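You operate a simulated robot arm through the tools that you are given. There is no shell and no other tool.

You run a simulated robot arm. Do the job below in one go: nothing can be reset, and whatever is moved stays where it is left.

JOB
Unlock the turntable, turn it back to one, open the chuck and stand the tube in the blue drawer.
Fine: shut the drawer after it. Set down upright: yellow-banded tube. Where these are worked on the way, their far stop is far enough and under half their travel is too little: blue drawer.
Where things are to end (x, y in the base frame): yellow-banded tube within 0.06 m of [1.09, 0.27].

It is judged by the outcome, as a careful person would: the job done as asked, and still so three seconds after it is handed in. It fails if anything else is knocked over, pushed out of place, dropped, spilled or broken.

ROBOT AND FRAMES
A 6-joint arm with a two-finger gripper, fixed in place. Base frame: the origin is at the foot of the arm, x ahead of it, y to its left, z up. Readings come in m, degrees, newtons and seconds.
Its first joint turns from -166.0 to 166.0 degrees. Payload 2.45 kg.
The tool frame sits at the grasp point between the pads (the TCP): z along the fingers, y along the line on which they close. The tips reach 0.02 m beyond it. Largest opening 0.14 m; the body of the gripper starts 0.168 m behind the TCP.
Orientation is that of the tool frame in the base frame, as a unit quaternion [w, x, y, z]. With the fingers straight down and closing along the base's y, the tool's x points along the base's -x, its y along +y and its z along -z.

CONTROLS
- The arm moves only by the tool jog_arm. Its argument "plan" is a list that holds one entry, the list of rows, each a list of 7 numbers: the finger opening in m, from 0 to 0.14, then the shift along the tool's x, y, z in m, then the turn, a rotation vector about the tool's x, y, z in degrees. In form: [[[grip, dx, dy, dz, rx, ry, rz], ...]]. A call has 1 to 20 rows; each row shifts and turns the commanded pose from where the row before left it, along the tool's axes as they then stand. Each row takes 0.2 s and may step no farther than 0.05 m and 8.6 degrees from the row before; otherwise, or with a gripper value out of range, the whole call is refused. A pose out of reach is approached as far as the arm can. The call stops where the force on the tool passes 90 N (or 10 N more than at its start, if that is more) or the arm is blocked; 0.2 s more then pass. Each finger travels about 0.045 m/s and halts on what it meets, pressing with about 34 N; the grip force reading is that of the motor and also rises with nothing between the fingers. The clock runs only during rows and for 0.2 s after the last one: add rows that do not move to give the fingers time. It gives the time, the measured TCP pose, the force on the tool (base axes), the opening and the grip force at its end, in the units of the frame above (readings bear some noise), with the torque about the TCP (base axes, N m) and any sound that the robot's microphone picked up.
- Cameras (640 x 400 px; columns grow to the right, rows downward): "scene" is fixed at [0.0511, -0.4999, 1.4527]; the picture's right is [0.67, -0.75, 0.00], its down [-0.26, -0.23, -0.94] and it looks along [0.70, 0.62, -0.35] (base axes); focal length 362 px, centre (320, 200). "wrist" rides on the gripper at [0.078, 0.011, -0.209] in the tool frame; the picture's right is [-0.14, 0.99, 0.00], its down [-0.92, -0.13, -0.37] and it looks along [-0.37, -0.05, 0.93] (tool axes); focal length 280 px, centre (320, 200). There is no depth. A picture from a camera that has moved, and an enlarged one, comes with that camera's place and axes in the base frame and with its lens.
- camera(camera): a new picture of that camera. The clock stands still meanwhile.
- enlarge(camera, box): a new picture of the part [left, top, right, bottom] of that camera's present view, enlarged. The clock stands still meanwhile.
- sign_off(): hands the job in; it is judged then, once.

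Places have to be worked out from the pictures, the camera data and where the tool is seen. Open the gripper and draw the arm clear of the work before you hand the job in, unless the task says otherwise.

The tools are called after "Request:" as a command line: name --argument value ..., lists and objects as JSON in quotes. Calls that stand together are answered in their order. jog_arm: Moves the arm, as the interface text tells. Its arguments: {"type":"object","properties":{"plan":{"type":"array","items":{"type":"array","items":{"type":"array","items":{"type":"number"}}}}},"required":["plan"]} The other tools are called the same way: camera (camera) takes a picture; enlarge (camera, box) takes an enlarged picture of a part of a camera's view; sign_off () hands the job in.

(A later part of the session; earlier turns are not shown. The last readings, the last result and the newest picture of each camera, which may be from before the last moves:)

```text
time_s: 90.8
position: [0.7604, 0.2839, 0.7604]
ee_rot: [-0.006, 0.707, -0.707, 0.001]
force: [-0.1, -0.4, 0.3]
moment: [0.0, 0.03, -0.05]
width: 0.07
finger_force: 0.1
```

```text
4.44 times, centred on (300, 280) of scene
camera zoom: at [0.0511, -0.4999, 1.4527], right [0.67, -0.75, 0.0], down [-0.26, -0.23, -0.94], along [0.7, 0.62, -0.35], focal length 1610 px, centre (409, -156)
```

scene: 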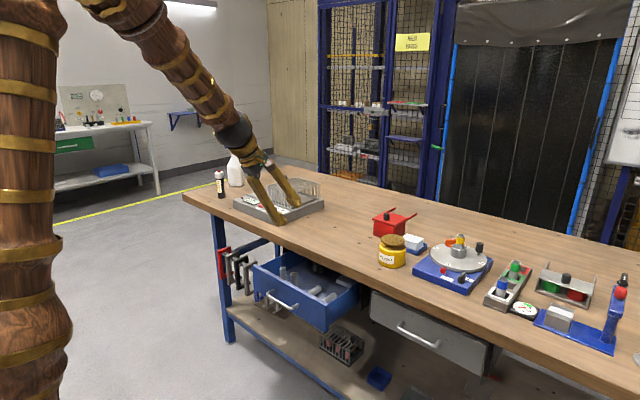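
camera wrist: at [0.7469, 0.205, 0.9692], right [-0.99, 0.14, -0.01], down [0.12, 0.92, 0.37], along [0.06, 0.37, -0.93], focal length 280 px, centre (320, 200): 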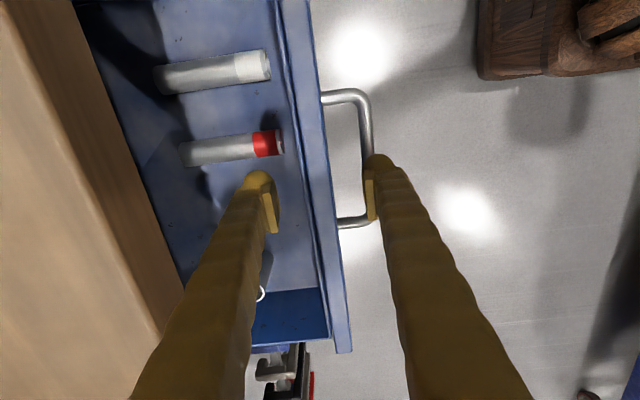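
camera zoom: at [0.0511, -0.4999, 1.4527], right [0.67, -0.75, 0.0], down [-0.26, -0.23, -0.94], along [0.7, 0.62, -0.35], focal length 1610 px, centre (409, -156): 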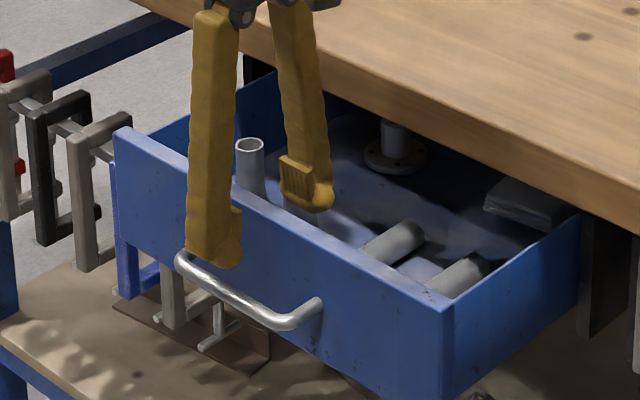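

No contact; the fingers straddle the panel with the inside one clear of the standing tube. I'll close on the panel.

Request:
jog_arm --plan '[[[0.05, 0, 0, 0, 0, 0, 0], [0.035, 0, 0, 0, 0, 0, 0], [0.02, 0, 0, 0, 0, 0, 0], [0.01, 0, 0, 0, 0, 0, 0], [0.01, 0, 0, 0, 0, 0, 0], [0.01, 0, 0, 0, 0, 0, 0]]]'

Request:
camera --camera "wrist"

```text
time_s: 92.2
position: [0.7592, 0.2845, 0.7613]
ee_rot: [-0.005, 0.707, -0.707, 0.002]
force: [-0.7, 0.9, -0.8]
moment: [0.0, 0.02, 0.0]
width: 0.0222
finger_force: 45.0
```

```text
taken
camera wrist: at [0.7469, 0.205, 0.9692], right [-0.99, 0.14, -0.01], down [0.12, 0.92, 0.37], along [0.06, 0.37, -0.93], focal length 280 px, centre (320, 200)
```

wrist: 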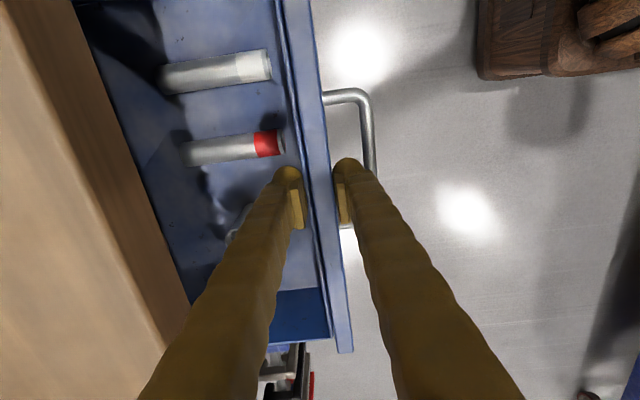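

Firm grip on the panel (22 mm). I'll pull along -x slowly, watching for the stop.

Request:
jog_arm --plan '[[[0.01, 0, 0.004, 0, 0, 0, 0], [0.01, 0, 0.008, 0, 0, 0, 0], [0.01, 0, 0.01, 0, 0, 0, 0], [0.01, 0, 0.01, 0, 0, 0, 0], [0.01, 0, 0.01, 0, 0, 0, 0], [0.01, 0, 0.008, 0, 0, 0, 0], [0.01, 0, 0, 0, 0, 0, 0]]]'

Request:
camera --camera "wrist"

Request:
enlarge --camera "scene" --box '[220, 215, 380, 335]'

```text
time_s: 93.8
position: [0.7093, 0.2846, 0.7617]
ee_rot: [-0.006, 0.708, -0.707, 0.002]
force: [1.3, -23.5, 30.0]
moment: [-0.24, 0.01, -0.04]
width: 0.0221
finger_force: 45.5
```

```text
taken
camera wrist: at [0.6964, 0.2053, 0.9687], right [-0.99, 0.14, -0.01], down [0.12, 0.92, 0.37], along [0.06, 0.37, -0.93], focal length 280 px, centre (320, 200)
```

wrist: 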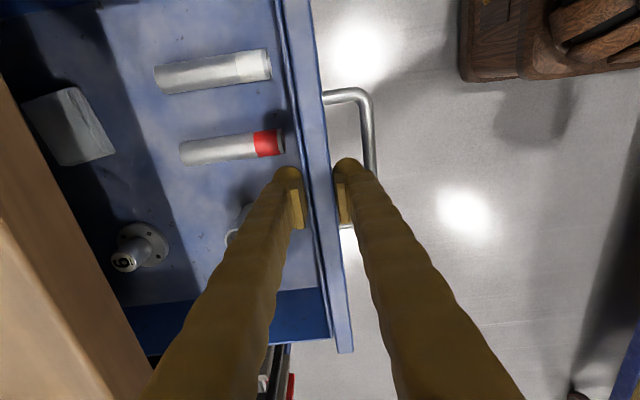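

```text
3.33 times, centred on (300, 275) of scene
camera zoom: at [0.0511, -0.4999, 1.4527], right [0.67, -0.75, 0.0], down [-0.26, -0.23, -0.94], along [0.7, 0.62, -0.35], focal length 1208 px, centre (387, -50)
```

zoom: 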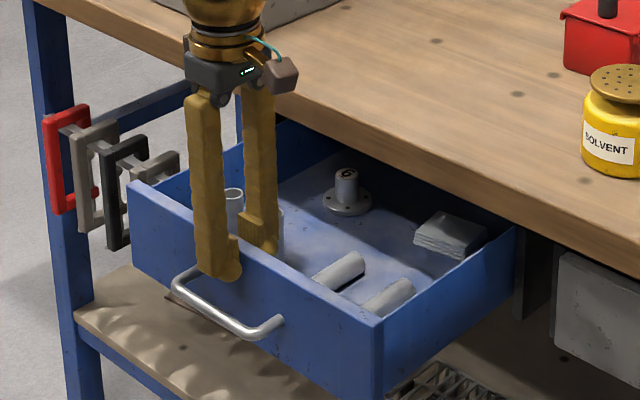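

The drawer is now about 20 cm out. I'll relieve the small side/vertical load and keep pulling toward the stop.

Request:
jog_arm --plan '[[[0.01, 0.001, 0.004, -0.001, 0, 0, 0], [0.01, 0, 0.008, 0, 0, 0, 0], [0.01, 0, 0.01, 0, 0, 0, 0], [0.01, 0, 0.01, 0, 0, 0, 0], [0.01, 0, 0.01, 0, 0, 0, 0], [0.01, 0, 0.008, 0, 0, 0, 0], [0.01, 0, 0, 0, 0, 0, 0]]]'

Request:
camera --camera "wrist"

Request:
enlarge --camera "scene" --box '[220, 215, 380, 335]'

```text
time_s: 95.4
position: [0.6591, 0.2834, 0.7605]
ee_rot: [0.005, -0.706, 0.708, -0.002]
force: [-1.3, 37.5, 0.6]
moment: [0.39, 0.03, -0.03]
width: 0.0221
finger_force: 44.9
```

```text
taken
camera wrist: at [0.6459, 0.205, 0.9686], right [-0.99, 0.14, -0.01], down [0.12, 0.92, 0.37], along [0.06, 0.37, -0.93], focal length 280 px, centre (320, 200)
```

wrist: 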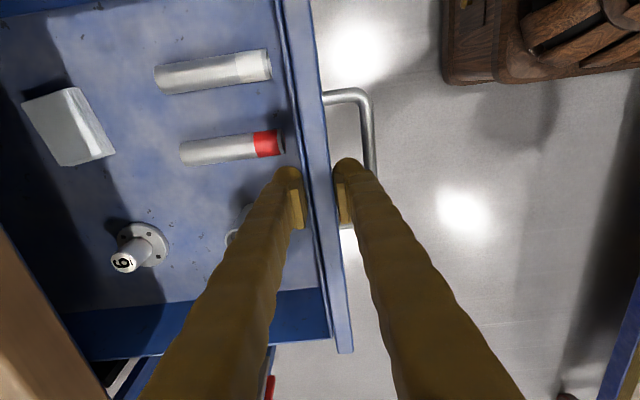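

```text
3.33 times, centred on (300, 275) of scene
camera zoom: at [0.0511, -0.4999, 1.4527], right [0.67, -0.75, 0.0], down [-0.26, -0.23, -0.94], along [0.7, 0.62, -0.35], focal length 1208 px, centre (387, -50)
```

zoom: 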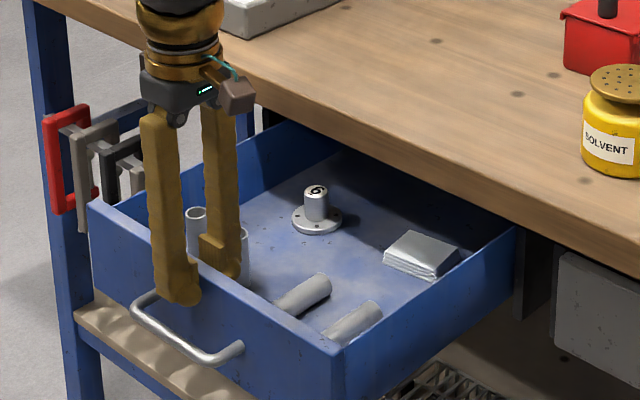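

The drawer is about 26 cm open and its middle at (0.82-0.835, 0.27) is free: red tube at y≈0.25 ends at x≈0.79, the weight at (0.88, 0.35), the stack at (0.89, 0.205). That is enough, so I'll release the panel and rise.

Request:
jog_arm --plan '[[[0.03, 0, 0, 0, 0, 0, 0], [0.05, 0, 0, 0, 0, 0, 0], [0.05, 0, 0, 0, 0, 0, 0], [0.05, 0, 0, -0.02, 0, 0, 0], [0.05, 0, 0, -0.04, 0, 0, 0], [0.05, 0, 0, -0.05, 0, 0, 0], [0.05, 0, 0, -0.05, 0, 0, 0], [0.05, 0, 0, -0.05, 0, 0, 0], [0.05, 0, 0, -0.05, 0, 0, 0], [0.05, 0, 0, -0.04, 0, 0, 0], [0.05, 0, 0, 0, 0, 0, 0]]]'

Request:
camera --camera "wrist"

Request:
enlarge --camera "scene" --box '[220, 225, 400, 335]'

```text
time_s: 97.8
position: [0.6557, 0.2801, 1.061]
ee_rot: [0.005, -0.707, 0.707, -0.002]
force: [0.0, -0.6, -0.4]
moment: [-0.04, -0.01, 0.04]
width: 0.0498
finger_force: 0.0
```

```text
taken
camera wrist: at [0.6425, 0.2019, 1.2688], right [-0.99, 0.14, -0.01], down [0.12, 0.92, 0.37], along [0.06, 0.37, -0.93], focal length 280 px, centre (320, 200)
```

wrist: 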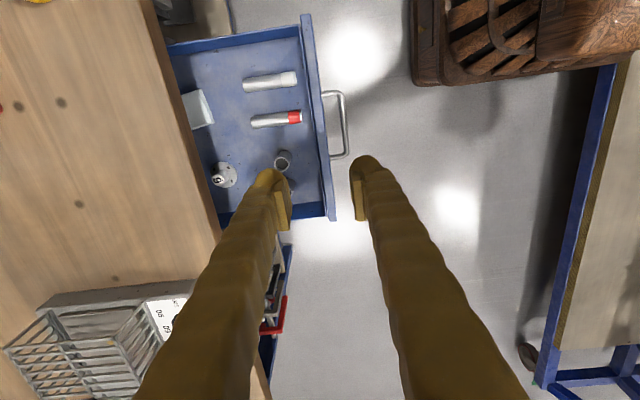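

```text
3.56 times, centred on (310, 280) of scene
camera zoom: at [0.0511, -0.4999, 1.4527], right [0.67, -0.75, 0.0], down [-0.26, -0.23, -0.94], along [0.7, 0.62, -0.35], focal length 1288 px, centre (356, -84)
```

zoom: 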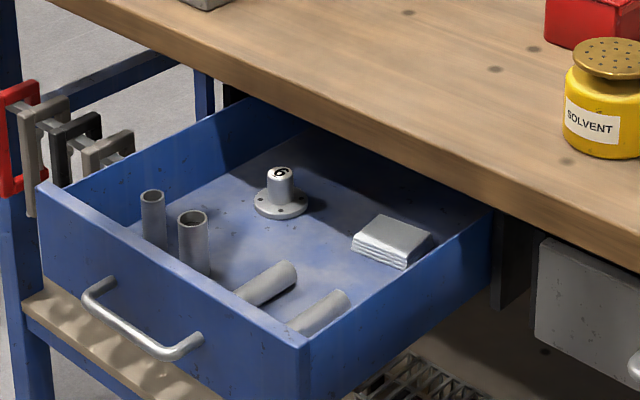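

Now a clear overhead view of the open drawer. I'll enlarge it to map the free spot and floor.

Request:
enlarge --camera "wrist" --box '[150, 10, 360, 230]'

```text
1.82 times, centred on (255, 120) of wrist
camera zoom: at [0.6425, 0.2019, 1.2688], right [-0.99, 0.14, -0.01], down [0.12, 0.92, 0.37], along [0.06, 0.37, -0.93], focal length 510 px, centre (438, 346)
```

zoom: 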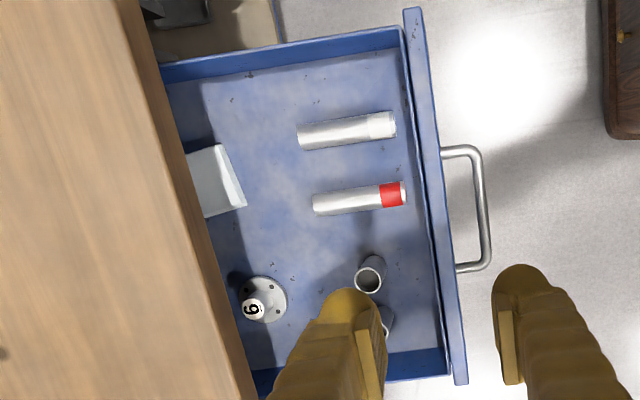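

The free spot is P≈(0.825, 0.283), which ends at about (1.083, 0.283) once the drawer is shut. Now to fetch the tube: first I'll turn the tool back to zero yaw.

Request:
jog_arm --plan '[[[0.06, 0, 0, 0, -0.023, 0.058, 8.18], [0.06, 0, 0, 0, -0.023, 0.058, 8.18], [0.06, 0, 0, 0, -0.023, 0.058, 8.18], [0.06, 0, 0, 0, -0.023, 0.058, 8.18], [0.06, 0, 0, 0, -0.023, 0.058, 8.18], [0.06, 0, 0, 0, -0.023, 0.058, 8.18], [0.06, 0, 0, 0, -0.023, 0.058, 8.18], [0.06, 0, 0, 0, -0.023, 0.058, 8.18], [0.06, 0, 0, 0, -0.023, 0.058, 8.18], [0.06, 0, 0, 0, -0.023, 0.058, 8.18], [0.06, 0, 0, 0, -0.023, 0.058, 8.18], [0.06, -0.033, -0.0335, 0, 0, 0, 0], [0.06, -0.033, -0.0335, 0, 0, 0, 0], [0.06, -0.033, -0.0335, 0, 0, 0, 0], [0.06, -0.033, -0.0335, 0, 0, 0, 0], [0.06, -0.033, -0.0335, 0, 0, 0, 0], [0.06, -0.033, -0.0335, 0, 0, 0, 0], [0.06, 0, 0, 0, 0, 0, 0]]]'

```text
time_s: 101.6
position: [0.8556, 0.0808, 1.0609]
ee_rot: [0.0, -0.001, 1.0, -0.001]
force: [0.0, -0.1, -0.3]
moment: [-0.01, -0.01, 0.02]
width: 0.0599
finger_force: 0.1
```

Tool is vertical with zero yaw. I'll go on to above the tube at (1.0845, -0.155).

Request:
jog_arm --plan '[[[0.06, -0.0327, -0.0337, 0, 0, 0, 0], [0.06, -0.0327, -0.0337, 0, 0, 0, 0], [0.06, -0.0327, -0.0337, 0, 0, 0, 0], [0.06, -0.0327, -0.0337, 0, 0, 0, 0], [0.06, -0.0327, -0.0337, 0, 0, 0, 0], [0.06, -0.0327, -0.0337, 0, 0, 0, 0], [0.06, -0.0327, -0.0336, 0, 0, 0, 0], [0.06, 0, 0, 0, 0, 0, 0]]]'

Request:
enlarge --camera "wrist" --box '[230, 70, 410, 220]'

Request:
enlarge --camera "scene" --box '[405, 225, 500, 295]'

```text
time_s: 103.4
position: [1.0856, -0.1522, 1.0637]
ee_rot: [0.0, 0.0, 1.0, 0.0]
force: [0.6, 0.0, 0.4]
moment: [0.0, -0.01, -0.02]
width: 0.0602
finger_force: 0.0
```

```text
2.67 times, centred on (320, 145) of wrist
camera zoom: at [1.0063, -0.1412, 1.2722], right [0.14, 0.99, 0.0], down [0.92, -0.13, 0.37], along [0.37, -0.05, -0.93], focal length 748 px, centre (320, 347)
```

zoom: 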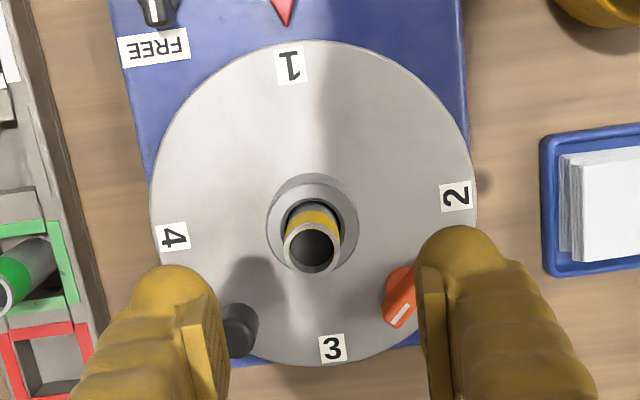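

```text
5.71 times, centred on (452, 260) of scene
camera zoom: at [0.0511, -0.4999, 1.4527], right [0.67, -0.75, 0.0], down [-0.26, -0.23, -0.94], along [0.7, 0.62, -0.35], focal length 2071 px, centre (-437, -143)
```

zoom: 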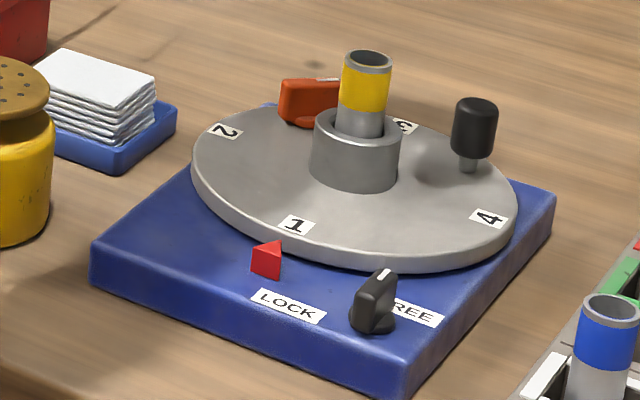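

The tube is 3.4 mm to -y of the tool axis and in line in x. I'll shift, descend to z 0.948 and check before closing.

Request:
jog_arm --plan '[[[0.06, 0, -0.003, 0, 0, 0, 0], [0.06, 0, 0, 0.04, 0, 0, 0], [0.06, 0, 0, 0.04, 0, 0, 0], [0.06, 0, 0, 0.025, 0, 0, 0], [0.06, 0, 0, 0.01, 0, 0, 0], [0.06, 0, 0, 0, 0, 0, 0]]]'

Request:
camera --camera "wrist"

Request:
enlarge --camera "scene" --box '[415, 205, 505, 275]'

```text
time_s: 104.8
position: [1.0847, -0.1564, 0.9487]
ee_rot: [0.001, 0.0, 1.0, 0.0]
force: [-0.1, 0.4, 0.2]
moment: [0.02, 0.01, 0.06]
width: 0.0602
finger_force: 0.1
```

```text
taken
camera wrist: at [1.0062, -0.1462, 1.1567], right [0.14, 0.99, 0.0], down [0.92, -0.13, 0.37], along [0.37, -0.05, -0.93], focal length 280 px, centre (320, 200)
```

wrist: 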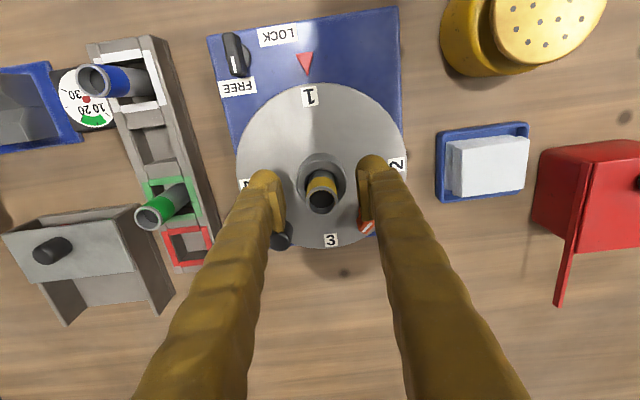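

```text
5.71 times, centred on (460, 240) of scene
camera zoom: at [0.0511, -0.4999, 1.4527], right [0.67, -0.75, 0.0], down [-0.26, -0.23, -0.94], along [0.7, 0.62, -0.35], focal length 2071 px, centre (-480, -29)
```

zoom: 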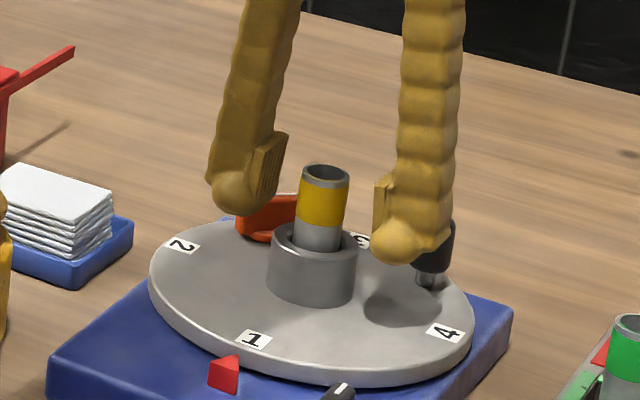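

The tube sits centred between the pads and nothing is touched. I'll close gently on it and check the grip.

Request:
jog_arm --plan '[[[0.045, 0, 0, 0, 0, 0, 0], [0.032, 0, 0, 0, 0, 0, 0], [0.02, 0, 0, 0, 0, 0, 0], [0.015, 0, 0, 0, 0, 0, 0], [0.015, 0, 0, 0, 0, 0, 0], [0.015, 0, 0, 0, 0, 0, 0]]]'

Request:
enlarge --camera "scene" --box '[415, 205, 505, 275]'

```text
time_s: 106.2
position: [1.0852, -0.1573, 0.9475]
ee_rot: [0.0, 0.0, 1.0, 0.001]
force: [0.0, 0.3, 0.2]
moment: [0.03, 0.0, 0.0]
width: 0.0224
finger_force: 33.9
```

```text
5.71 times, centred on (460, 240) of scene
camera zoom: at [0.0511, -0.4999, 1.4527], right [0.67, -0.75, 0.0], down [-0.26, -0.23, -0.94], along [0.7, 0.62, -0.35], focal length 2071 px, centre (-480, -29)
```

zoom: 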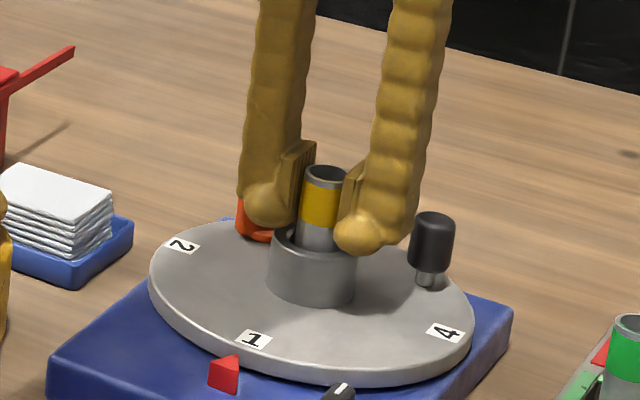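

The tube is held at 22 mm width with no side load, so the chuck is loose. I'll lift 3 cm slowly and check the force.

Request:
jog_arm --plan '[[[0.012, 0, 0, -0.005, 0, 0, 0], [0.012, 0, 0, -0.01, 0, 0, 0], [0.012, 0, 0, -0.015, 0, 0, 0], [0.012, 0, 0, 0, 0, 0, 0]]]'

Request:
enlarge --camera "scene" --box '[415, 205, 505, 275]'

```text
time_s: 107.2
position: [1.085, -0.1574, 0.9777]
ee_rot: [0.001, 0.001, 1.0, 0.001]
force: [1.8, 5.4, -0.5]
moment: [0.29, -0.07, 0.03]
width: 0.0219
finger_force: 33.9
```

```text
5.71 times, centred on (460, 240) of scene
camera zoom: at [0.0511, -0.4999, 1.4527], right [0.67, -0.75, 0.0], down [-0.26, -0.23, -0.94], along [0.7, 0.62, -0.35], focal length 2071 px, centre (-480, -29)
```

zoom: 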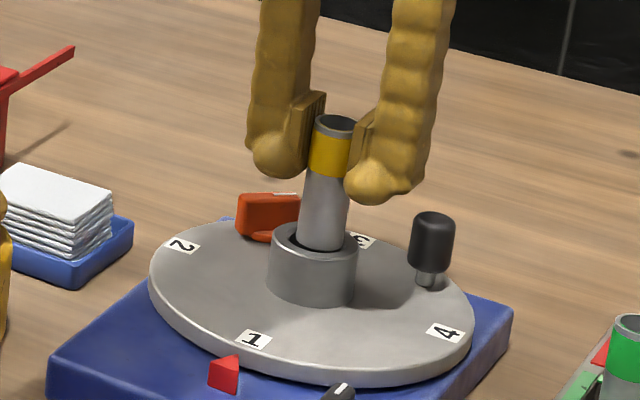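

The tube is sliding out freely and stays vertical. I'll ease 1.5 mm toward +y to take off the side touch and lift well clear.

Request:
jog_arm --plan '[[[0.012, 0, 0.0015, -0.005, 0, 0, 0], [0.012, 0, 0, -0.015, 0, 0, 0], [0.012, 0, 0, -0.02, 0, 0, 0], [0.012, 0, 0, -0.03, 0, 0, 0], [0.012, 0, 0, -0.03, 0, 0, 0], [0.012, 0, 0, -0.04, 0, 0, 0], [0.012, 0, 0, 0, 0, 0, 0]]]'

Request:
camera --camera "wrist"

Request:
enlarge --camera "scene" --box '[395, 165, 515, 295]'

```text
time_s: 108.8
position: [1.0833, -0.1545, 1.116]
ee_rot: [0.0, 0.001, 1.0, 0.0]
force: [-0.3, -0.5, -1.6]
moment: [0.02, 0.02, 0.04]
width: 0.0223
finger_force: 33.9
```

```text
taken
camera wrist: at [1.0056, -0.144, 1.3241], right [0.14, 0.99, 0.0], down [0.92, -0.13, 0.37], along [0.37, -0.05, -0.93], focal length 280 px, centre (320, 200)
```

wrist: 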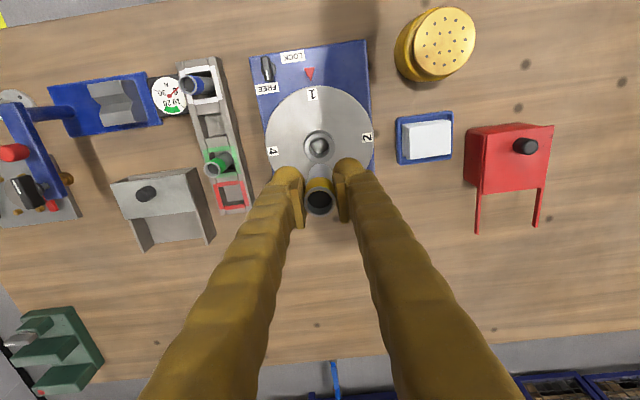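

```text
3.08 times, centred on (455, 230) of scene
camera zoom: at [0.0511, -0.4999, 1.4527], right [0.67, -0.75, 0.0], down [-0.26, -0.23, -0.94], along [0.7, 0.62, -0.35], focal length 1115 px, centre (-95, 108)
```

zoom: 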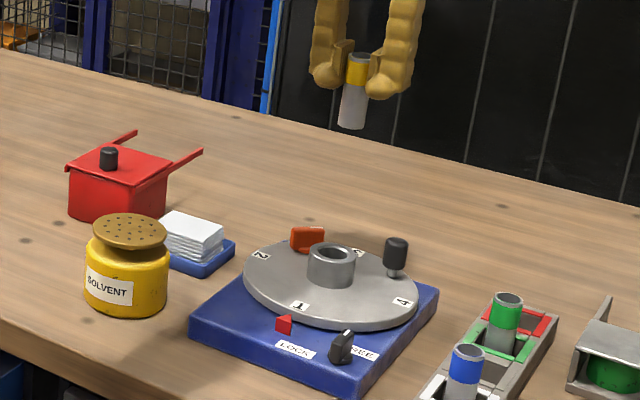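

The tube is free; its bottom is about 5.6 cm below the grasp point. I'll carry it at this height to above the drawer spot (0.82, 0.283).

Request:
jog_arm --plan '[[[0.012, 0.012, 0.02, 0, 0, 0, 0], [0.012, 0.0205, 0.0341, 0, 0, 0, 0], [0.012, 0.0205, 0.0341, 0, 0, 0, 0], [0.012, 0.0205, 0.0341, 0, 0, 0, 0], [0.012, 0.0205, 0.0341, 0, 0, 0, 0], [0.012, 0.0205, 0.0341, 0, 0, 0, 0], [0.012, 0.0205, 0.0341, 0, 0, 0, 0], [0.012, 0.0205, 0.0341, 0, 0, 0, 0], [0.012, 0.0205, 0.0341, 0, 0, 0, 0], [0.012, 0.0205, 0.0341, 0, 0, 0, 0], [0.012, 0.0205, 0.0341, 0, 0, 0, 0], [0.012, 0.0205, 0.0341, 0, 0, 0, 0], [0.012, 0.0205, 0.0341, 0, 0, 0, 0], [0.012, 0.005, 0.008, 0, 0, 0, 0], [0.012, 0, 0, 0, 0, 0, 0]]]'

Request:
camera --camera "wrist"

Request:
camera --camera "scene"

```text
time_s: 112.0
position: [0.8202, 0.2808, 1.1153]
ee_rot: [0.0, 0.001, 1.0, 0.0]
force: [0.2, -0.1, -1.0]
moment: [-0.01, 0.0, 0.01]
width: 0.0222
finger_force: 34.1
```

```text
taken
camera wrist: at [0.7418, 0.2918, 1.3238], right [0.14, 0.99, 0.0], down [0.92, -0.13, 0.37], along [0.37, -0.05, -0.93], focal length 280 px, centre (320, 200)
```

wrist: 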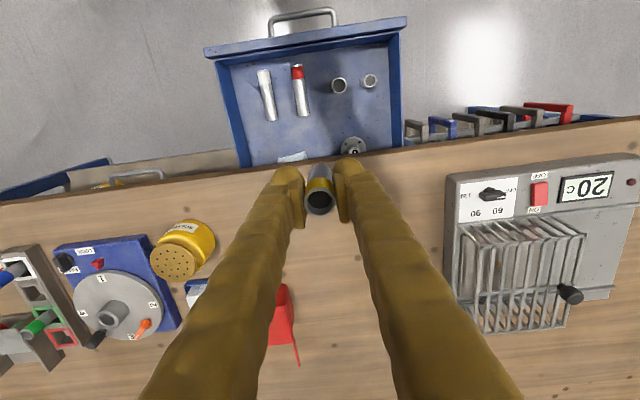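

```text
taken
```

scene: 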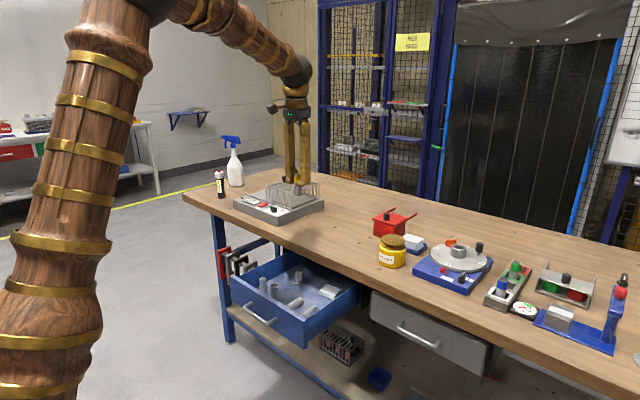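

I'll enlarge the drawer region to check the bench-edge clearance and the red tube's end before lowering.

Request:
enlarge --camera "wrist" --box '[210, 20, 430, 220]'

```text
2.00 times, centred on (320, 120) of wrist
camera zoom: at [0.7418, 0.2918, 1.3238], right [0.14, 0.99, 0.0], down [0.92, -0.13, 0.37], along [0.37, -0.05, -0.93], focal length 561 px, centre (320, 360)
```

zoom: 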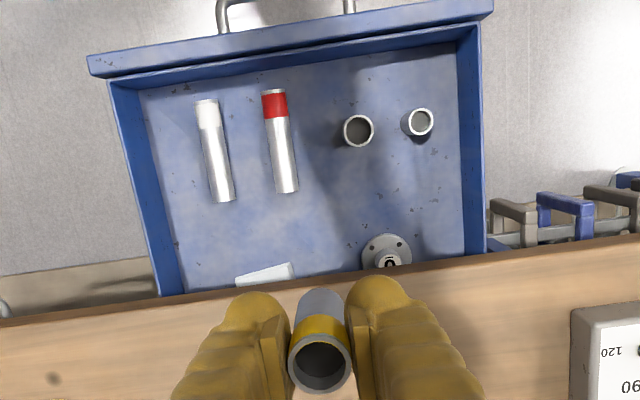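

The bench edge is at x≈0.856 and the red tube ends at (0.7935, 0.25). I'll use (0.813, 0.287) for a bit more clearance and lower to z 0.80 first.

Request:
jog_arm --plan '[[[0.012, 0.0072, 0.0062, 0, 0, 0, 0], [0.012, 0, 0, 0.03, 0, 0, 0], [0.012, 0, 0, 0.04, 0, 0, 0], [0.012, 0, 0, 0.04, 0, 0, 0], [0.012, 0, 0, 0.04, 0, 0, 0], [0.012, 0, 0, 0.04, 0, 0, 0], [0.012, 0, 0, 0.04, 0, 0, 0], [0.012, 0, 0, 0.04, 0, 0, 0], [0.012, 0, 0, 0.03, 0, 0, 0], [0.012, 0, 0, 0.015, 0, 0, 0], [0.012, 0, 0, 0, 0, 0, 0]]]'

Request:
camera --camera "wrist"

Request:
enlarge --camera "scene" --box '[220, 215, 380, 335]'

```text
time_s: 114.4
position: [0.8143, 0.2881, 0.7995]
ee_rot: [0.0, 0.0, 1.0, -0.001]
force: [0.2, 0.4, -0.6]
moment: [-0.03, -0.06, -0.01]
width: 0.0222
finger_force: 33.6
```

```text
taken
camera wrist: at [0.7354, 0.2989, 1.0084], right [0.14, 0.99, 0.0], down [0.92, -0.13, 0.37], along [0.37, -0.05, -0.93], focal length 280 px, centre (320, 200)
```

wrist: 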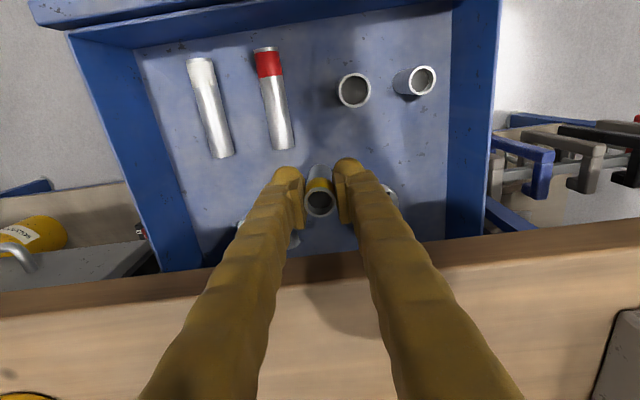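

```text
3.33 times, centred on (300, 275) of scene
camera zoom: at [0.0511, -0.4999, 1.4527], right [0.67, -0.75, 0.0], down [-0.26, -0.23, -0.94], along [0.7, 0.62, -0.35], focal length 1208 px, centre (387, -50)
```

zoom: 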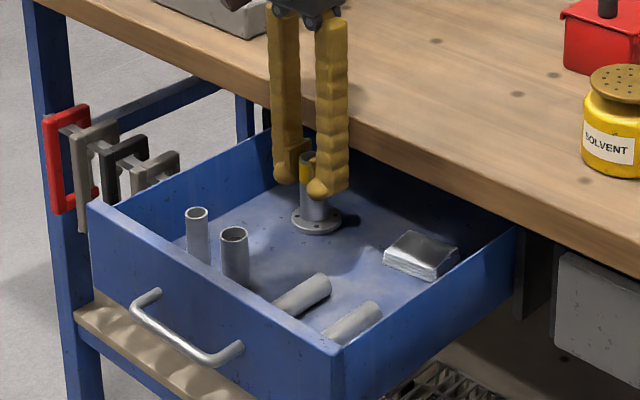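

Everything around the spot is clear in the wrist view. I'll lower to z≈0.745, just above the expected floor contact.

Request:
jog_arm --plan '[[[0.012, 0, 0, 0.02, 0, 0, 0], [0.012, 0, 0, 0.02, 0, 0, 0], [0.012, 0, 0, 0.01, 0, 0, 0], [0.012, 0, 0, 0.005, 0, 0, 0], [0.012, 0, 0, 0, 0, 0, 0]]]'

Request:
enlarge --camera "scene" --box '[260, 235, 360, 315]'

Request:
camera --camera "wrist"

```text
time_s: 115.6
position: [0.815, 0.2871, 0.7445]
ee_rot: [0.0, 0.0, 1.0, 0.0]
force: [0.4, -0.5, -1.1]
moment: [-0.01, 0.03, -0.02]
width: 0.0222
finger_force: 33.9
```

```text
5.00 times, centred on (310, 275) of scene
camera zoom: at [0.0511, -0.4999, 1.4527], right [0.67, -0.75, 0.0], down [-0.26, -0.23, -0.94], along [0.7, 0.62, -0.35], focal length 1812 px, centre (370, -175)
```

zoom: 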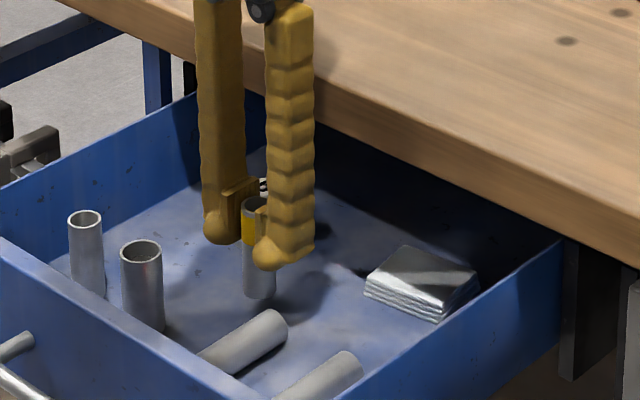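

```text
taken
camera wrist: at [0.7354, 0.2982, 0.9531], right [0.14, 0.99, 0.0], down [0.92, -0.13, 0.37], along [0.37, -0.05, -0.93], focal length 280 px, centre (320, 200)
```

wrist: 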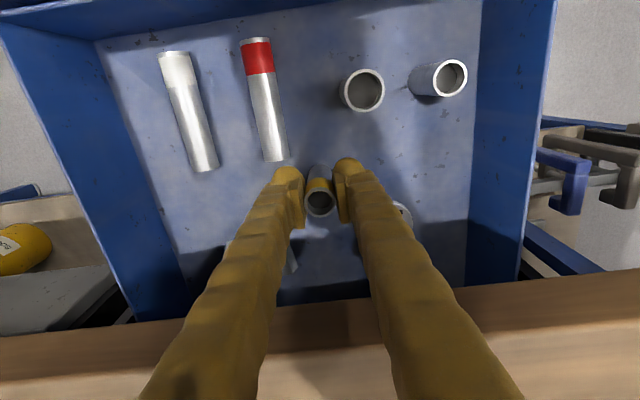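

No contact yet. I'll lower in small steps until the floor is felt.

Request:
jog_arm --plan '[[[0.012, 0, 0, 0.004, 0, 0, 0], [0.012, 0, 0, 0.003, 0, 0, 0], [0.012, 0, 0, 0.003, 0, 0, 0], [0.012, 0, 0, 0, 0, 0, 0]]]'

```text
time_s: 116.6
position: [0.8144, 0.287, 0.7354]
ee_rot: [0.0, 0.0, 1.0, 0.0]
force: [-0.3, 0.6, -1.4]
moment: [-0.01, 0.01, 0.01]
width: 0.0221
finger_force: 34.3
```

Still hanging free at z 0.735. Continuing down in 2 mm steps.

Request:
jog_arm --plan '[[[0.012, 0, 0, 0.002, 0, 0, 0], [0.012, 0, 0, 0.002, 0, 0, 0], [0.012, 0, 0, 0.002, 0, 0, 0], [0.012, 0, 0, 0, 0, 0, 0]]]'

Request:
enlarge --camera "scene" --box '[280, 250, 340, 300]'

```text
time_s: 117.6
position: [0.8144, 0.2884, 0.7301]
ee_rot: [0.001, 0.0, 1.0, 0.0]
force: [1.8, -0.1, 26.0]
moment: [-0.02, -0.06, -0.06]
width: 0.0221
finger_force: 33.7
```

```text
8.00 times, centred on (310, 275) of scene
camera zoom: at [0.0511, -0.4999, 1.4527], right [0.67, -0.75, 0.0], down [-0.26, -0.23, -0.94], along [0.7, 0.62, -0.35], focal length 2899 px, centre (400, -400)
```

zoom: 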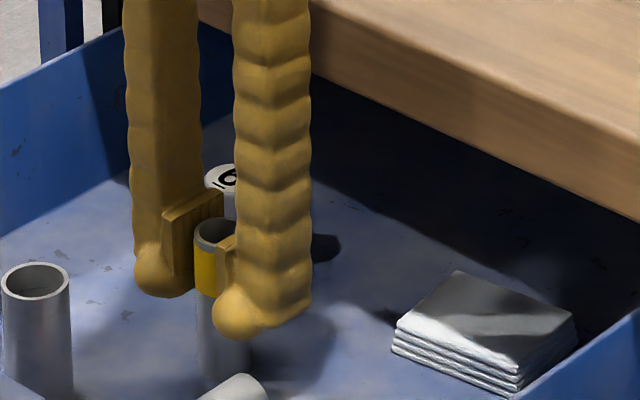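

The tube stands on the drawer floor (26 N felt). I'll ease up 1 mm, then open the fingers evenly.

Request:
jog_arm --plan '[[[0.012, 0, 0, -0.001, 0, 0, 0], [0.012, 0, 0, 0, 0, 0, 0], [0.024, 0, 0, 0, 0, 0, 0], [0.03, 0, 0, 0, 0, 0, 0], [0.042, 0, 0, 0, 0, 0, 0], [0.042, 0, 0, 0, 0, 0, 0]]]'

Request:
camera --camera "wrist"

Request:
enlarge --camera "scene" --box '[270, 245, 350, 305]'

```text
time_s: 119.0
position: [0.8144, 0.2872, 0.7294]
ee_rot: [0.0, 0.0, 1.0, 0.001]
force: [-0.4, 0.0, 0.3]
moment: [0.03, 0.03, -0.01]
width: 0.042
finger_force: 0.1
```

```text
taken
camera wrist: at [0.7351, 0.2983, 0.9394], right [0.14, 0.99, 0.0], down [0.92, -0.13, 0.37], along [0.37, -0.05, -0.93], focal length 280 px, centre (320, 200)
```

wrist: 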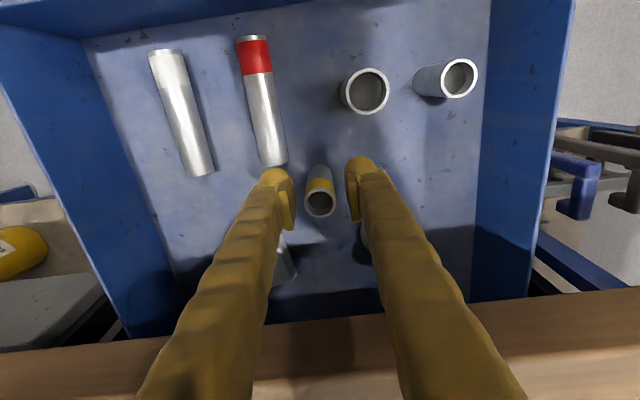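

```text
6.67 times, centred on (310, 275) of scene
camera zoom: at [0.0511, -0.4999, 1.4527], right [0.67, -0.75, 0.0], down [-0.26, -0.23, -0.94], along [0.7, 0.62, -0.35], focal length 2416 px, centre (387, -300)
```

zoom: 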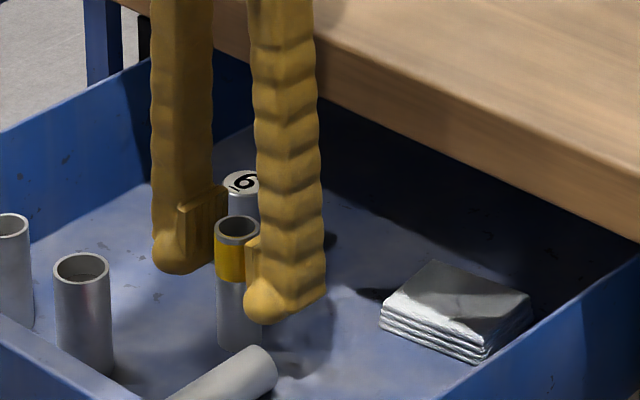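

The tube stands upright on its own between the open fingers. I'll lift straight up, slowly at first.

Request:
jog_arm --plan '[[[0.042, 0, 0, -0.01, 0, 0, 0], [0.042, 0, 0, -0.02, 0, 0, 0], [0.042, 0, 0, -0.03, 0, 0, 0], [0.042, 0, 0, -0.04, 0, 0, 0], [0.042, 0, 0, -0.05, 0, 0, 0], [0.042, 0, 0, -0.05, 0, 0, 0], [0.042, 0, 0, -0.05, 0, 0, 0], [0.042, 0, 0, -0.05, 0, 0, 0], [0.042, 0, 0, 0, 0, 0, 0]]]'

Request:
camera --camera "wrist"

Request:
enlarge --camera "scene" --box '[220, 225, 380, 335]'

```text
time_s: 121.0
position: [0.8147, 0.2881, 1.03]
ee_rot: [0.0, 0.0, 1.0, 0.0]
force: [-0.1, -0.8, 0.3]
moment: [0.02, 0.02, 0.0]
width: 0.042
finger_force: 0.0
```

```text
taken
camera wrist: at [0.7363, 0.2977, 1.2399], right [0.14, 0.99, 0.0], down [0.92, -0.13, 0.37], along [0.37, -0.05, -0.93], focal length 280 px, centre (320, 200)
```

wrist: 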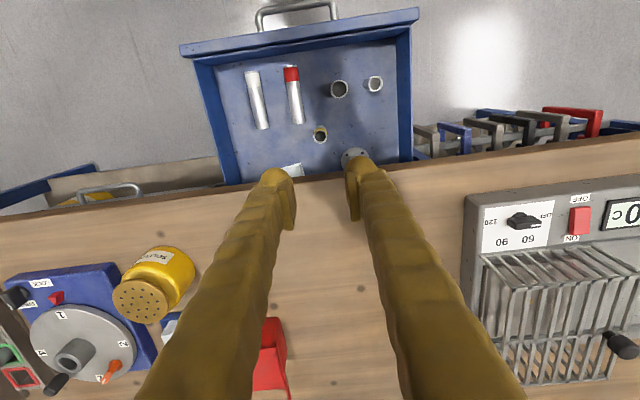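

```text
3.64 times, centred on (300, 280) of scene
camera zoom: at [0.0511, -0.4999, 1.4527], right [0.67, -0.75, 0.0], down [-0.26, -0.23, -0.94], along [0.7, 0.62, -0.35], focal length 1318 px, centre (393, -91)
```

zoom: 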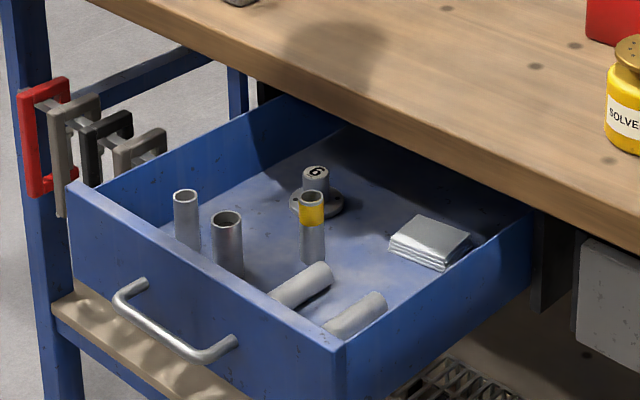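

The yellow-banded tube stands free in the drawer. To shut it, I'll move in front of the drawer with closed fingers and descend to just above handle height, staying outside the front panel (outer face x≈0.65).

Request:
jog_arm --plan '[[[0.0, 0.042, -0.002, 0, 0, 0, 0], [0.0, 0.042, -0.002, 0, 0, 0, 0], [0.0, 0.042, -0.002, 0, 0, 0, 0], [0.0, 0.042, -0.002, 0, 0, 0, 0], [0.0, 0.045, 0, 0, 0, 0, 0], [0.0, 0, 0, 0.04, 0, 0, 0], [0.0, 0, 0, 0.04, 0, 0, 0], [0.0, 0, 0, 0.04, 0, 0, 0], [0.0, 0, 0, 0.04, 0, 0, 0], [0.0, 0, 0, 0.04, 0, 0, 0], [0.0, 0, 0, 0.03, 0, 0, 0], [0.0, 0, 0, 0, 0, 0, 0]]]'

Request:
camera --camera "wrist"

Request:
enlarge --camera "scene" --box '[200, 215, 380, 335]'

```text
time_s: 123.6
position: [0.602, 0.2791, 0.7997]
ee_rot: [0.0, 0.0, 1.0, 0.0]
force: [0.2, 0.1, -0.3]
moment: [-0.03, 0.02, -0.03]
width: 0.0
finger_force: 29.3
```

```text
taken
camera wrist: at [0.523, 0.2905, 1.0084], right [0.14, 0.99, 0.0], down [0.92, -0.13, 0.37], along [0.37, -0.05, -0.93], focal length 280 px, centre (320, 200)
```

wrist: 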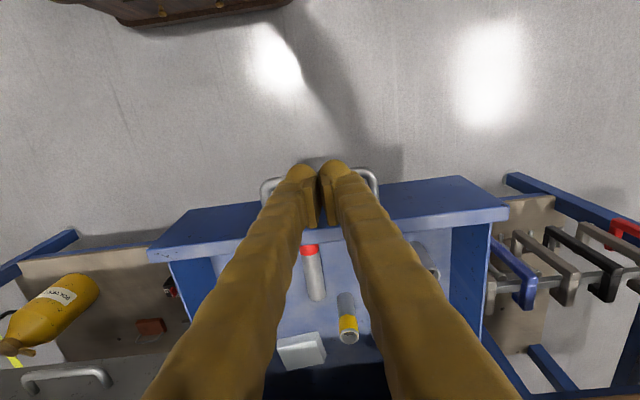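

```text
3.33 times, centred on (290, 275) of scene
camera zoom: at [0.0511, -0.4999, 1.4527], right [0.67, -0.75, 0.0], down [-0.26, -0.23, -0.94], along [0.7, 0.62, -0.35], focal length 1208 px, centre (420, -50)
```

zoom: 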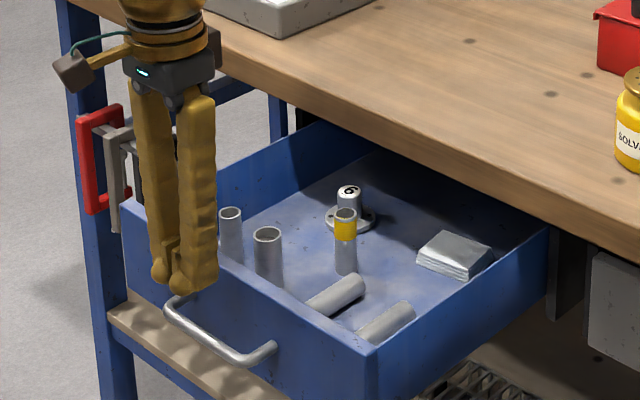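

Fingertips are in front of the panel and above the handle bar. I'll descend to z 0.757 and creep forward to touch the panel.

Request:
jog_arm --plan '[[[0.0, 0, 0, 0.02, 0, 0, 0], [0.0, 0, 0, 0.015, 0, 0, 0], [0.0, 0, 0, 0.008, 0, 0, 0], [0.0, 0, 0, 0, 0, 0, 0], [0.0, -0.008, 0, 0, 0, 0, 0], [0.0, -0.006, 0, 0, 0, 0, 0], [0.0, -0.004, 0, 0, 0, 0, 0], [0.0, -0.003, 0, 0, 0, 0, 0], [0.0, -0.003, 0, 0, 0, 0, 0], [0.0, 0, 0, 0, 0, 0, 0]]]'

Request:
camera --camera "wrist"

```text
time_s: 125.8
position: [0.6258, 0.2785, 0.7562]
ee_rot: [0.001, -0.001, 1.0, 0.0]
force: [0.3, -0.1, -0.2]
moment: [-0.01, -0.03, -0.04]
width: 0.0
finger_force: 29.4
```

```text
taken
camera wrist: at [0.5465, 0.2898, 0.9658], right [0.14, 0.99, 0.0], down [0.92, -0.13, 0.37], along [0.37, -0.05, -0.93], focal length 280 px, centre (320, 200)
```

wrist: 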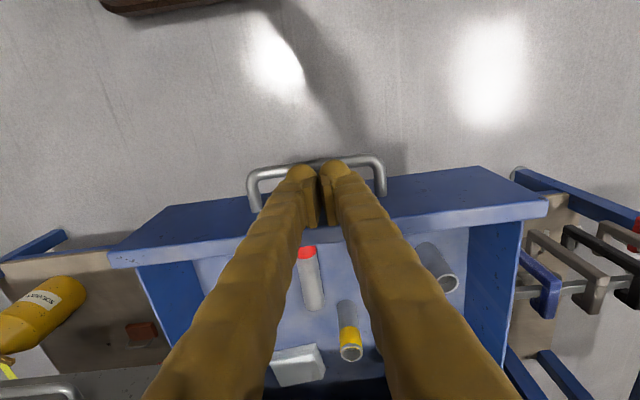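

No contact yet; I'll creep on in 2-3 mm steps until the panel is felt.

Request:
jog_arm --plan '[[[0.0, -0.002, 0, 0, 0, 0, 0], [0.0, -0.002, 0, 0, 0, 0, 0], [0.0, -0.002, 0, 0, 0, 0, 0], [0.0, -0.002, 0, 0, 0, 0, 0], [0.0, -0.002, 0, 0, 0, 0, 0], [0.0, -0.002, 0, 0, 0, 0, 0], [0.0, 0, 0, 0, 0, 0, 0]]]'

Request:
enlarge --camera "scene" --box '[210, 225, 370, 335]'

```text
time_s: 127.4
position: [0.6377, 0.2799, 0.7581]
ee_rot: [0.001, 0.0, 1.0, 0.001]
force: [-0.1, 0.3, 0.7]
moment: [-0.01, 0.0, 0.03]
width: 0.0
finger_force: 29.0
```

```text
3.64 times, centred on (290, 280) of scene
camera zoom: at [0.0511, -0.4999, 1.4527], right [0.67, -0.75, 0.0], down [-0.26, -0.23, -0.94], along [0.7, 0.62, -0.35], focal length 1318 px, centre (429, -91)
```

zoom: 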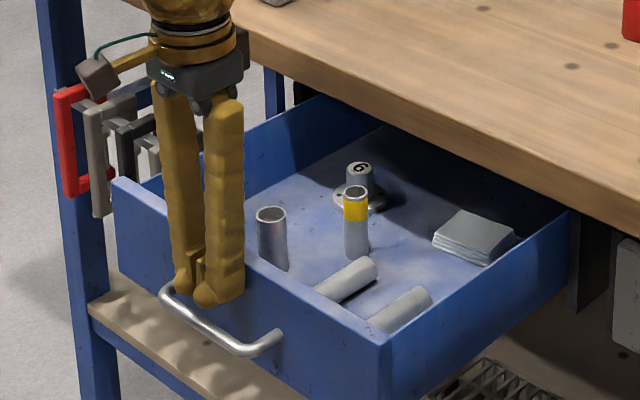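

The panel should be at the fingertips now. I'll push with a gentle speed ramp for about 5 cm and check that the tubes stay standing.

Request:
jog_arm --plan '[[[0.0, -0.002, 0, 0, 0, 0, 0], [0.0, -0.003, 0, 0, 0, 0, 0], [0.0, -0.004, 0, 0, 0, 0, 0], [0.0, -0.005, 0, 0, 0, 0, 0], [0.0, -0.006, 0, 0, 0, 0, 0], [0.0, -0.006, 0, 0, 0, 0, 0], [0.0, -0.006, 0, 0, 0, 0, 0], [0.0, -0.006, 0, 0, 0, 0, 0], [0.0, -0.005, 0, 0, 0, 0, 0], [0.0, -0.004, 0, 0, 0, 0, 0], [0.0, -0.002, 0, 0, 0, 0, 0], [0.0, 0, 0, 0, 0, 0, 0]]]'

Request:
camera --camera "wrist"

Request:
enlarge --camera "scene" --box '[220, 225, 380, 335]'

```text
time_s: 130.0
position: [0.6856, 0.2796, 0.756]
ee_rot: [0.001, 0.0, 1.0, -0.001]
force: [0.3, 0.2, 0.1]
moment: [0.02, 0.04, 0.02]
width: 0.0001
finger_force: 29.8
```

```text
taken
camera wrist: at [0.6072, 0.2903, 0.9661], right [0.14, 0.99, 0.0], down [0.92, -0.13, 0.37], along [0.37, -0.05, -0.93], focal length 280 px, centre (320, 200)
```

wrist: 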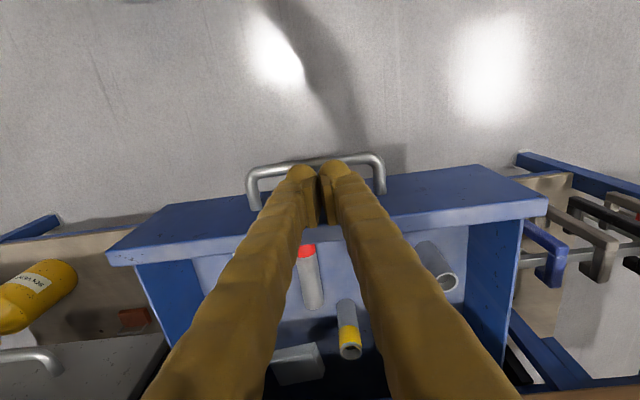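

```text
3.64 times, centred on (300, 280) of scene
camera zoom: at [0.0511, -0.4999, 1.4527], right [0.67, -0.75, 0.0], down [-0.26, -0.23, -0.94], along [0.7, 0.62, -0.35], focal length 1318 px, centre (393, -91)
```

zoom: 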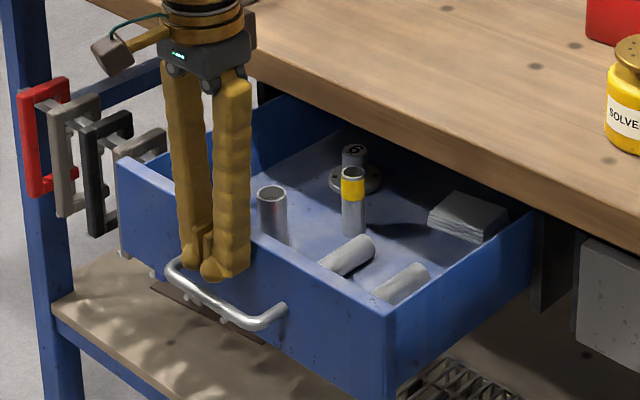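

The drawer slides in smoothly and all tubes stay up. I'll continue pushing about 10 cm at the same gentle speed.

Request:
jog_arm --plan '[[[0.0, -0.002, 0, 0, 0, 0, 0], [0.0, -0.004, 0, 0, 0, 0, 0], [0.0, -0.005, 0, 0, 0, 0, 0], [0.0, -0.006, 0, 0, 0, 0, 0], [0.0, -0.007, 0, 0, 0, 0, 0], [0.0, -0.007, 0, 0, 0, 0, 0], [0.0, -0.007, 0, 0, 0, 0, 0], [0.0, -0.007, 0, 0, 0, 0, 0], [0.0, -0.007, 0, 0, 0, 0, 0], [0.0, -0.007, 0, 0, 0, 0, 0], [0.0, -0.007, 0, 0, 0, 0, 0], [0.0, -0.007, 0, 0, 0, 0, 0], [0.0, -0.007, 0, 0, 0, 0, 0], [0.0, -0.007, 0, 0, 0, 0, 0], [0.0, -0.006, 0, 0, 0, 0, 0], [0.0, -0.005, 0, 0, 0, 0, 0], [0.0, -0.004, 0, 0, 0, 0, 0], [0.0, -0.002, 0, 0, 0, 0, 0], [0.0, 0, 0, 0, 0, 0, 0]]]'

Request:
camera --camera "wrist"

Request:
enlarge --camera "scene" --box '[230, 215, 390, 325]'

```text
time_s: 134.0
position: [0.7897, 0.2805, 0.7582]
ee_rot: [0.001, 0.0, 1.0, 0.0]
force: [0.8, 0.0, -0.3]
moment: [0.0, 0.01, 0.01]
width: 0.0001
finger_force: 29.2
```

```text
taken
camera wrist: at [0.7111, 0.2902, 0.9668], right [0.14, 0.99, 0.0], down [0.92, -0.13, 0.37], along [0.37, -0.05, -0.93], focal length 280 px, centre (320, 200)
```

wrist: 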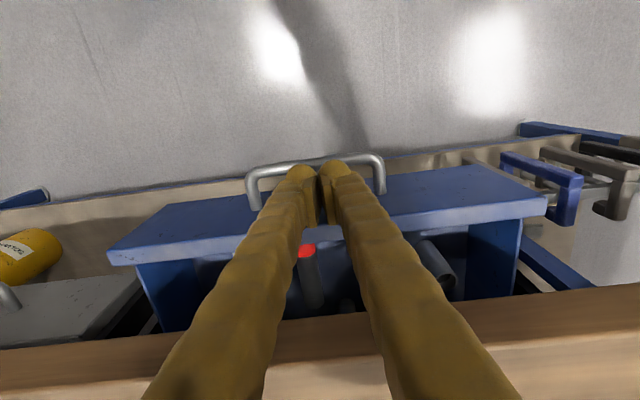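

```text
3.64 times, centred on (310, 270) of scene
camera zoom: at [0.0511, -0.4999, 1.4527], right [0.67, -0.75, 0.0], down [-0.26, -0.23, -0.94], along [0.7, 0.62, -0.35], focal length 1318 px, centre (356, -54)
```

zoom: 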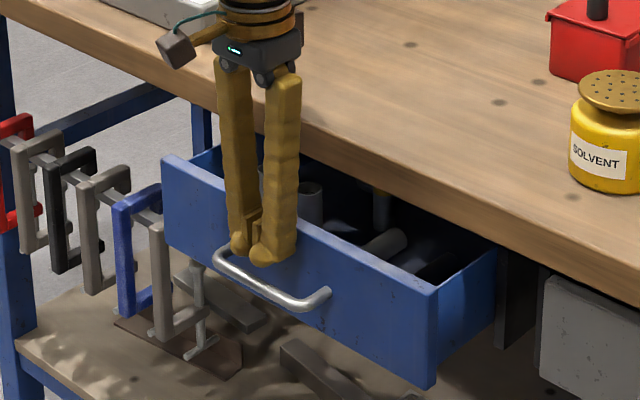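

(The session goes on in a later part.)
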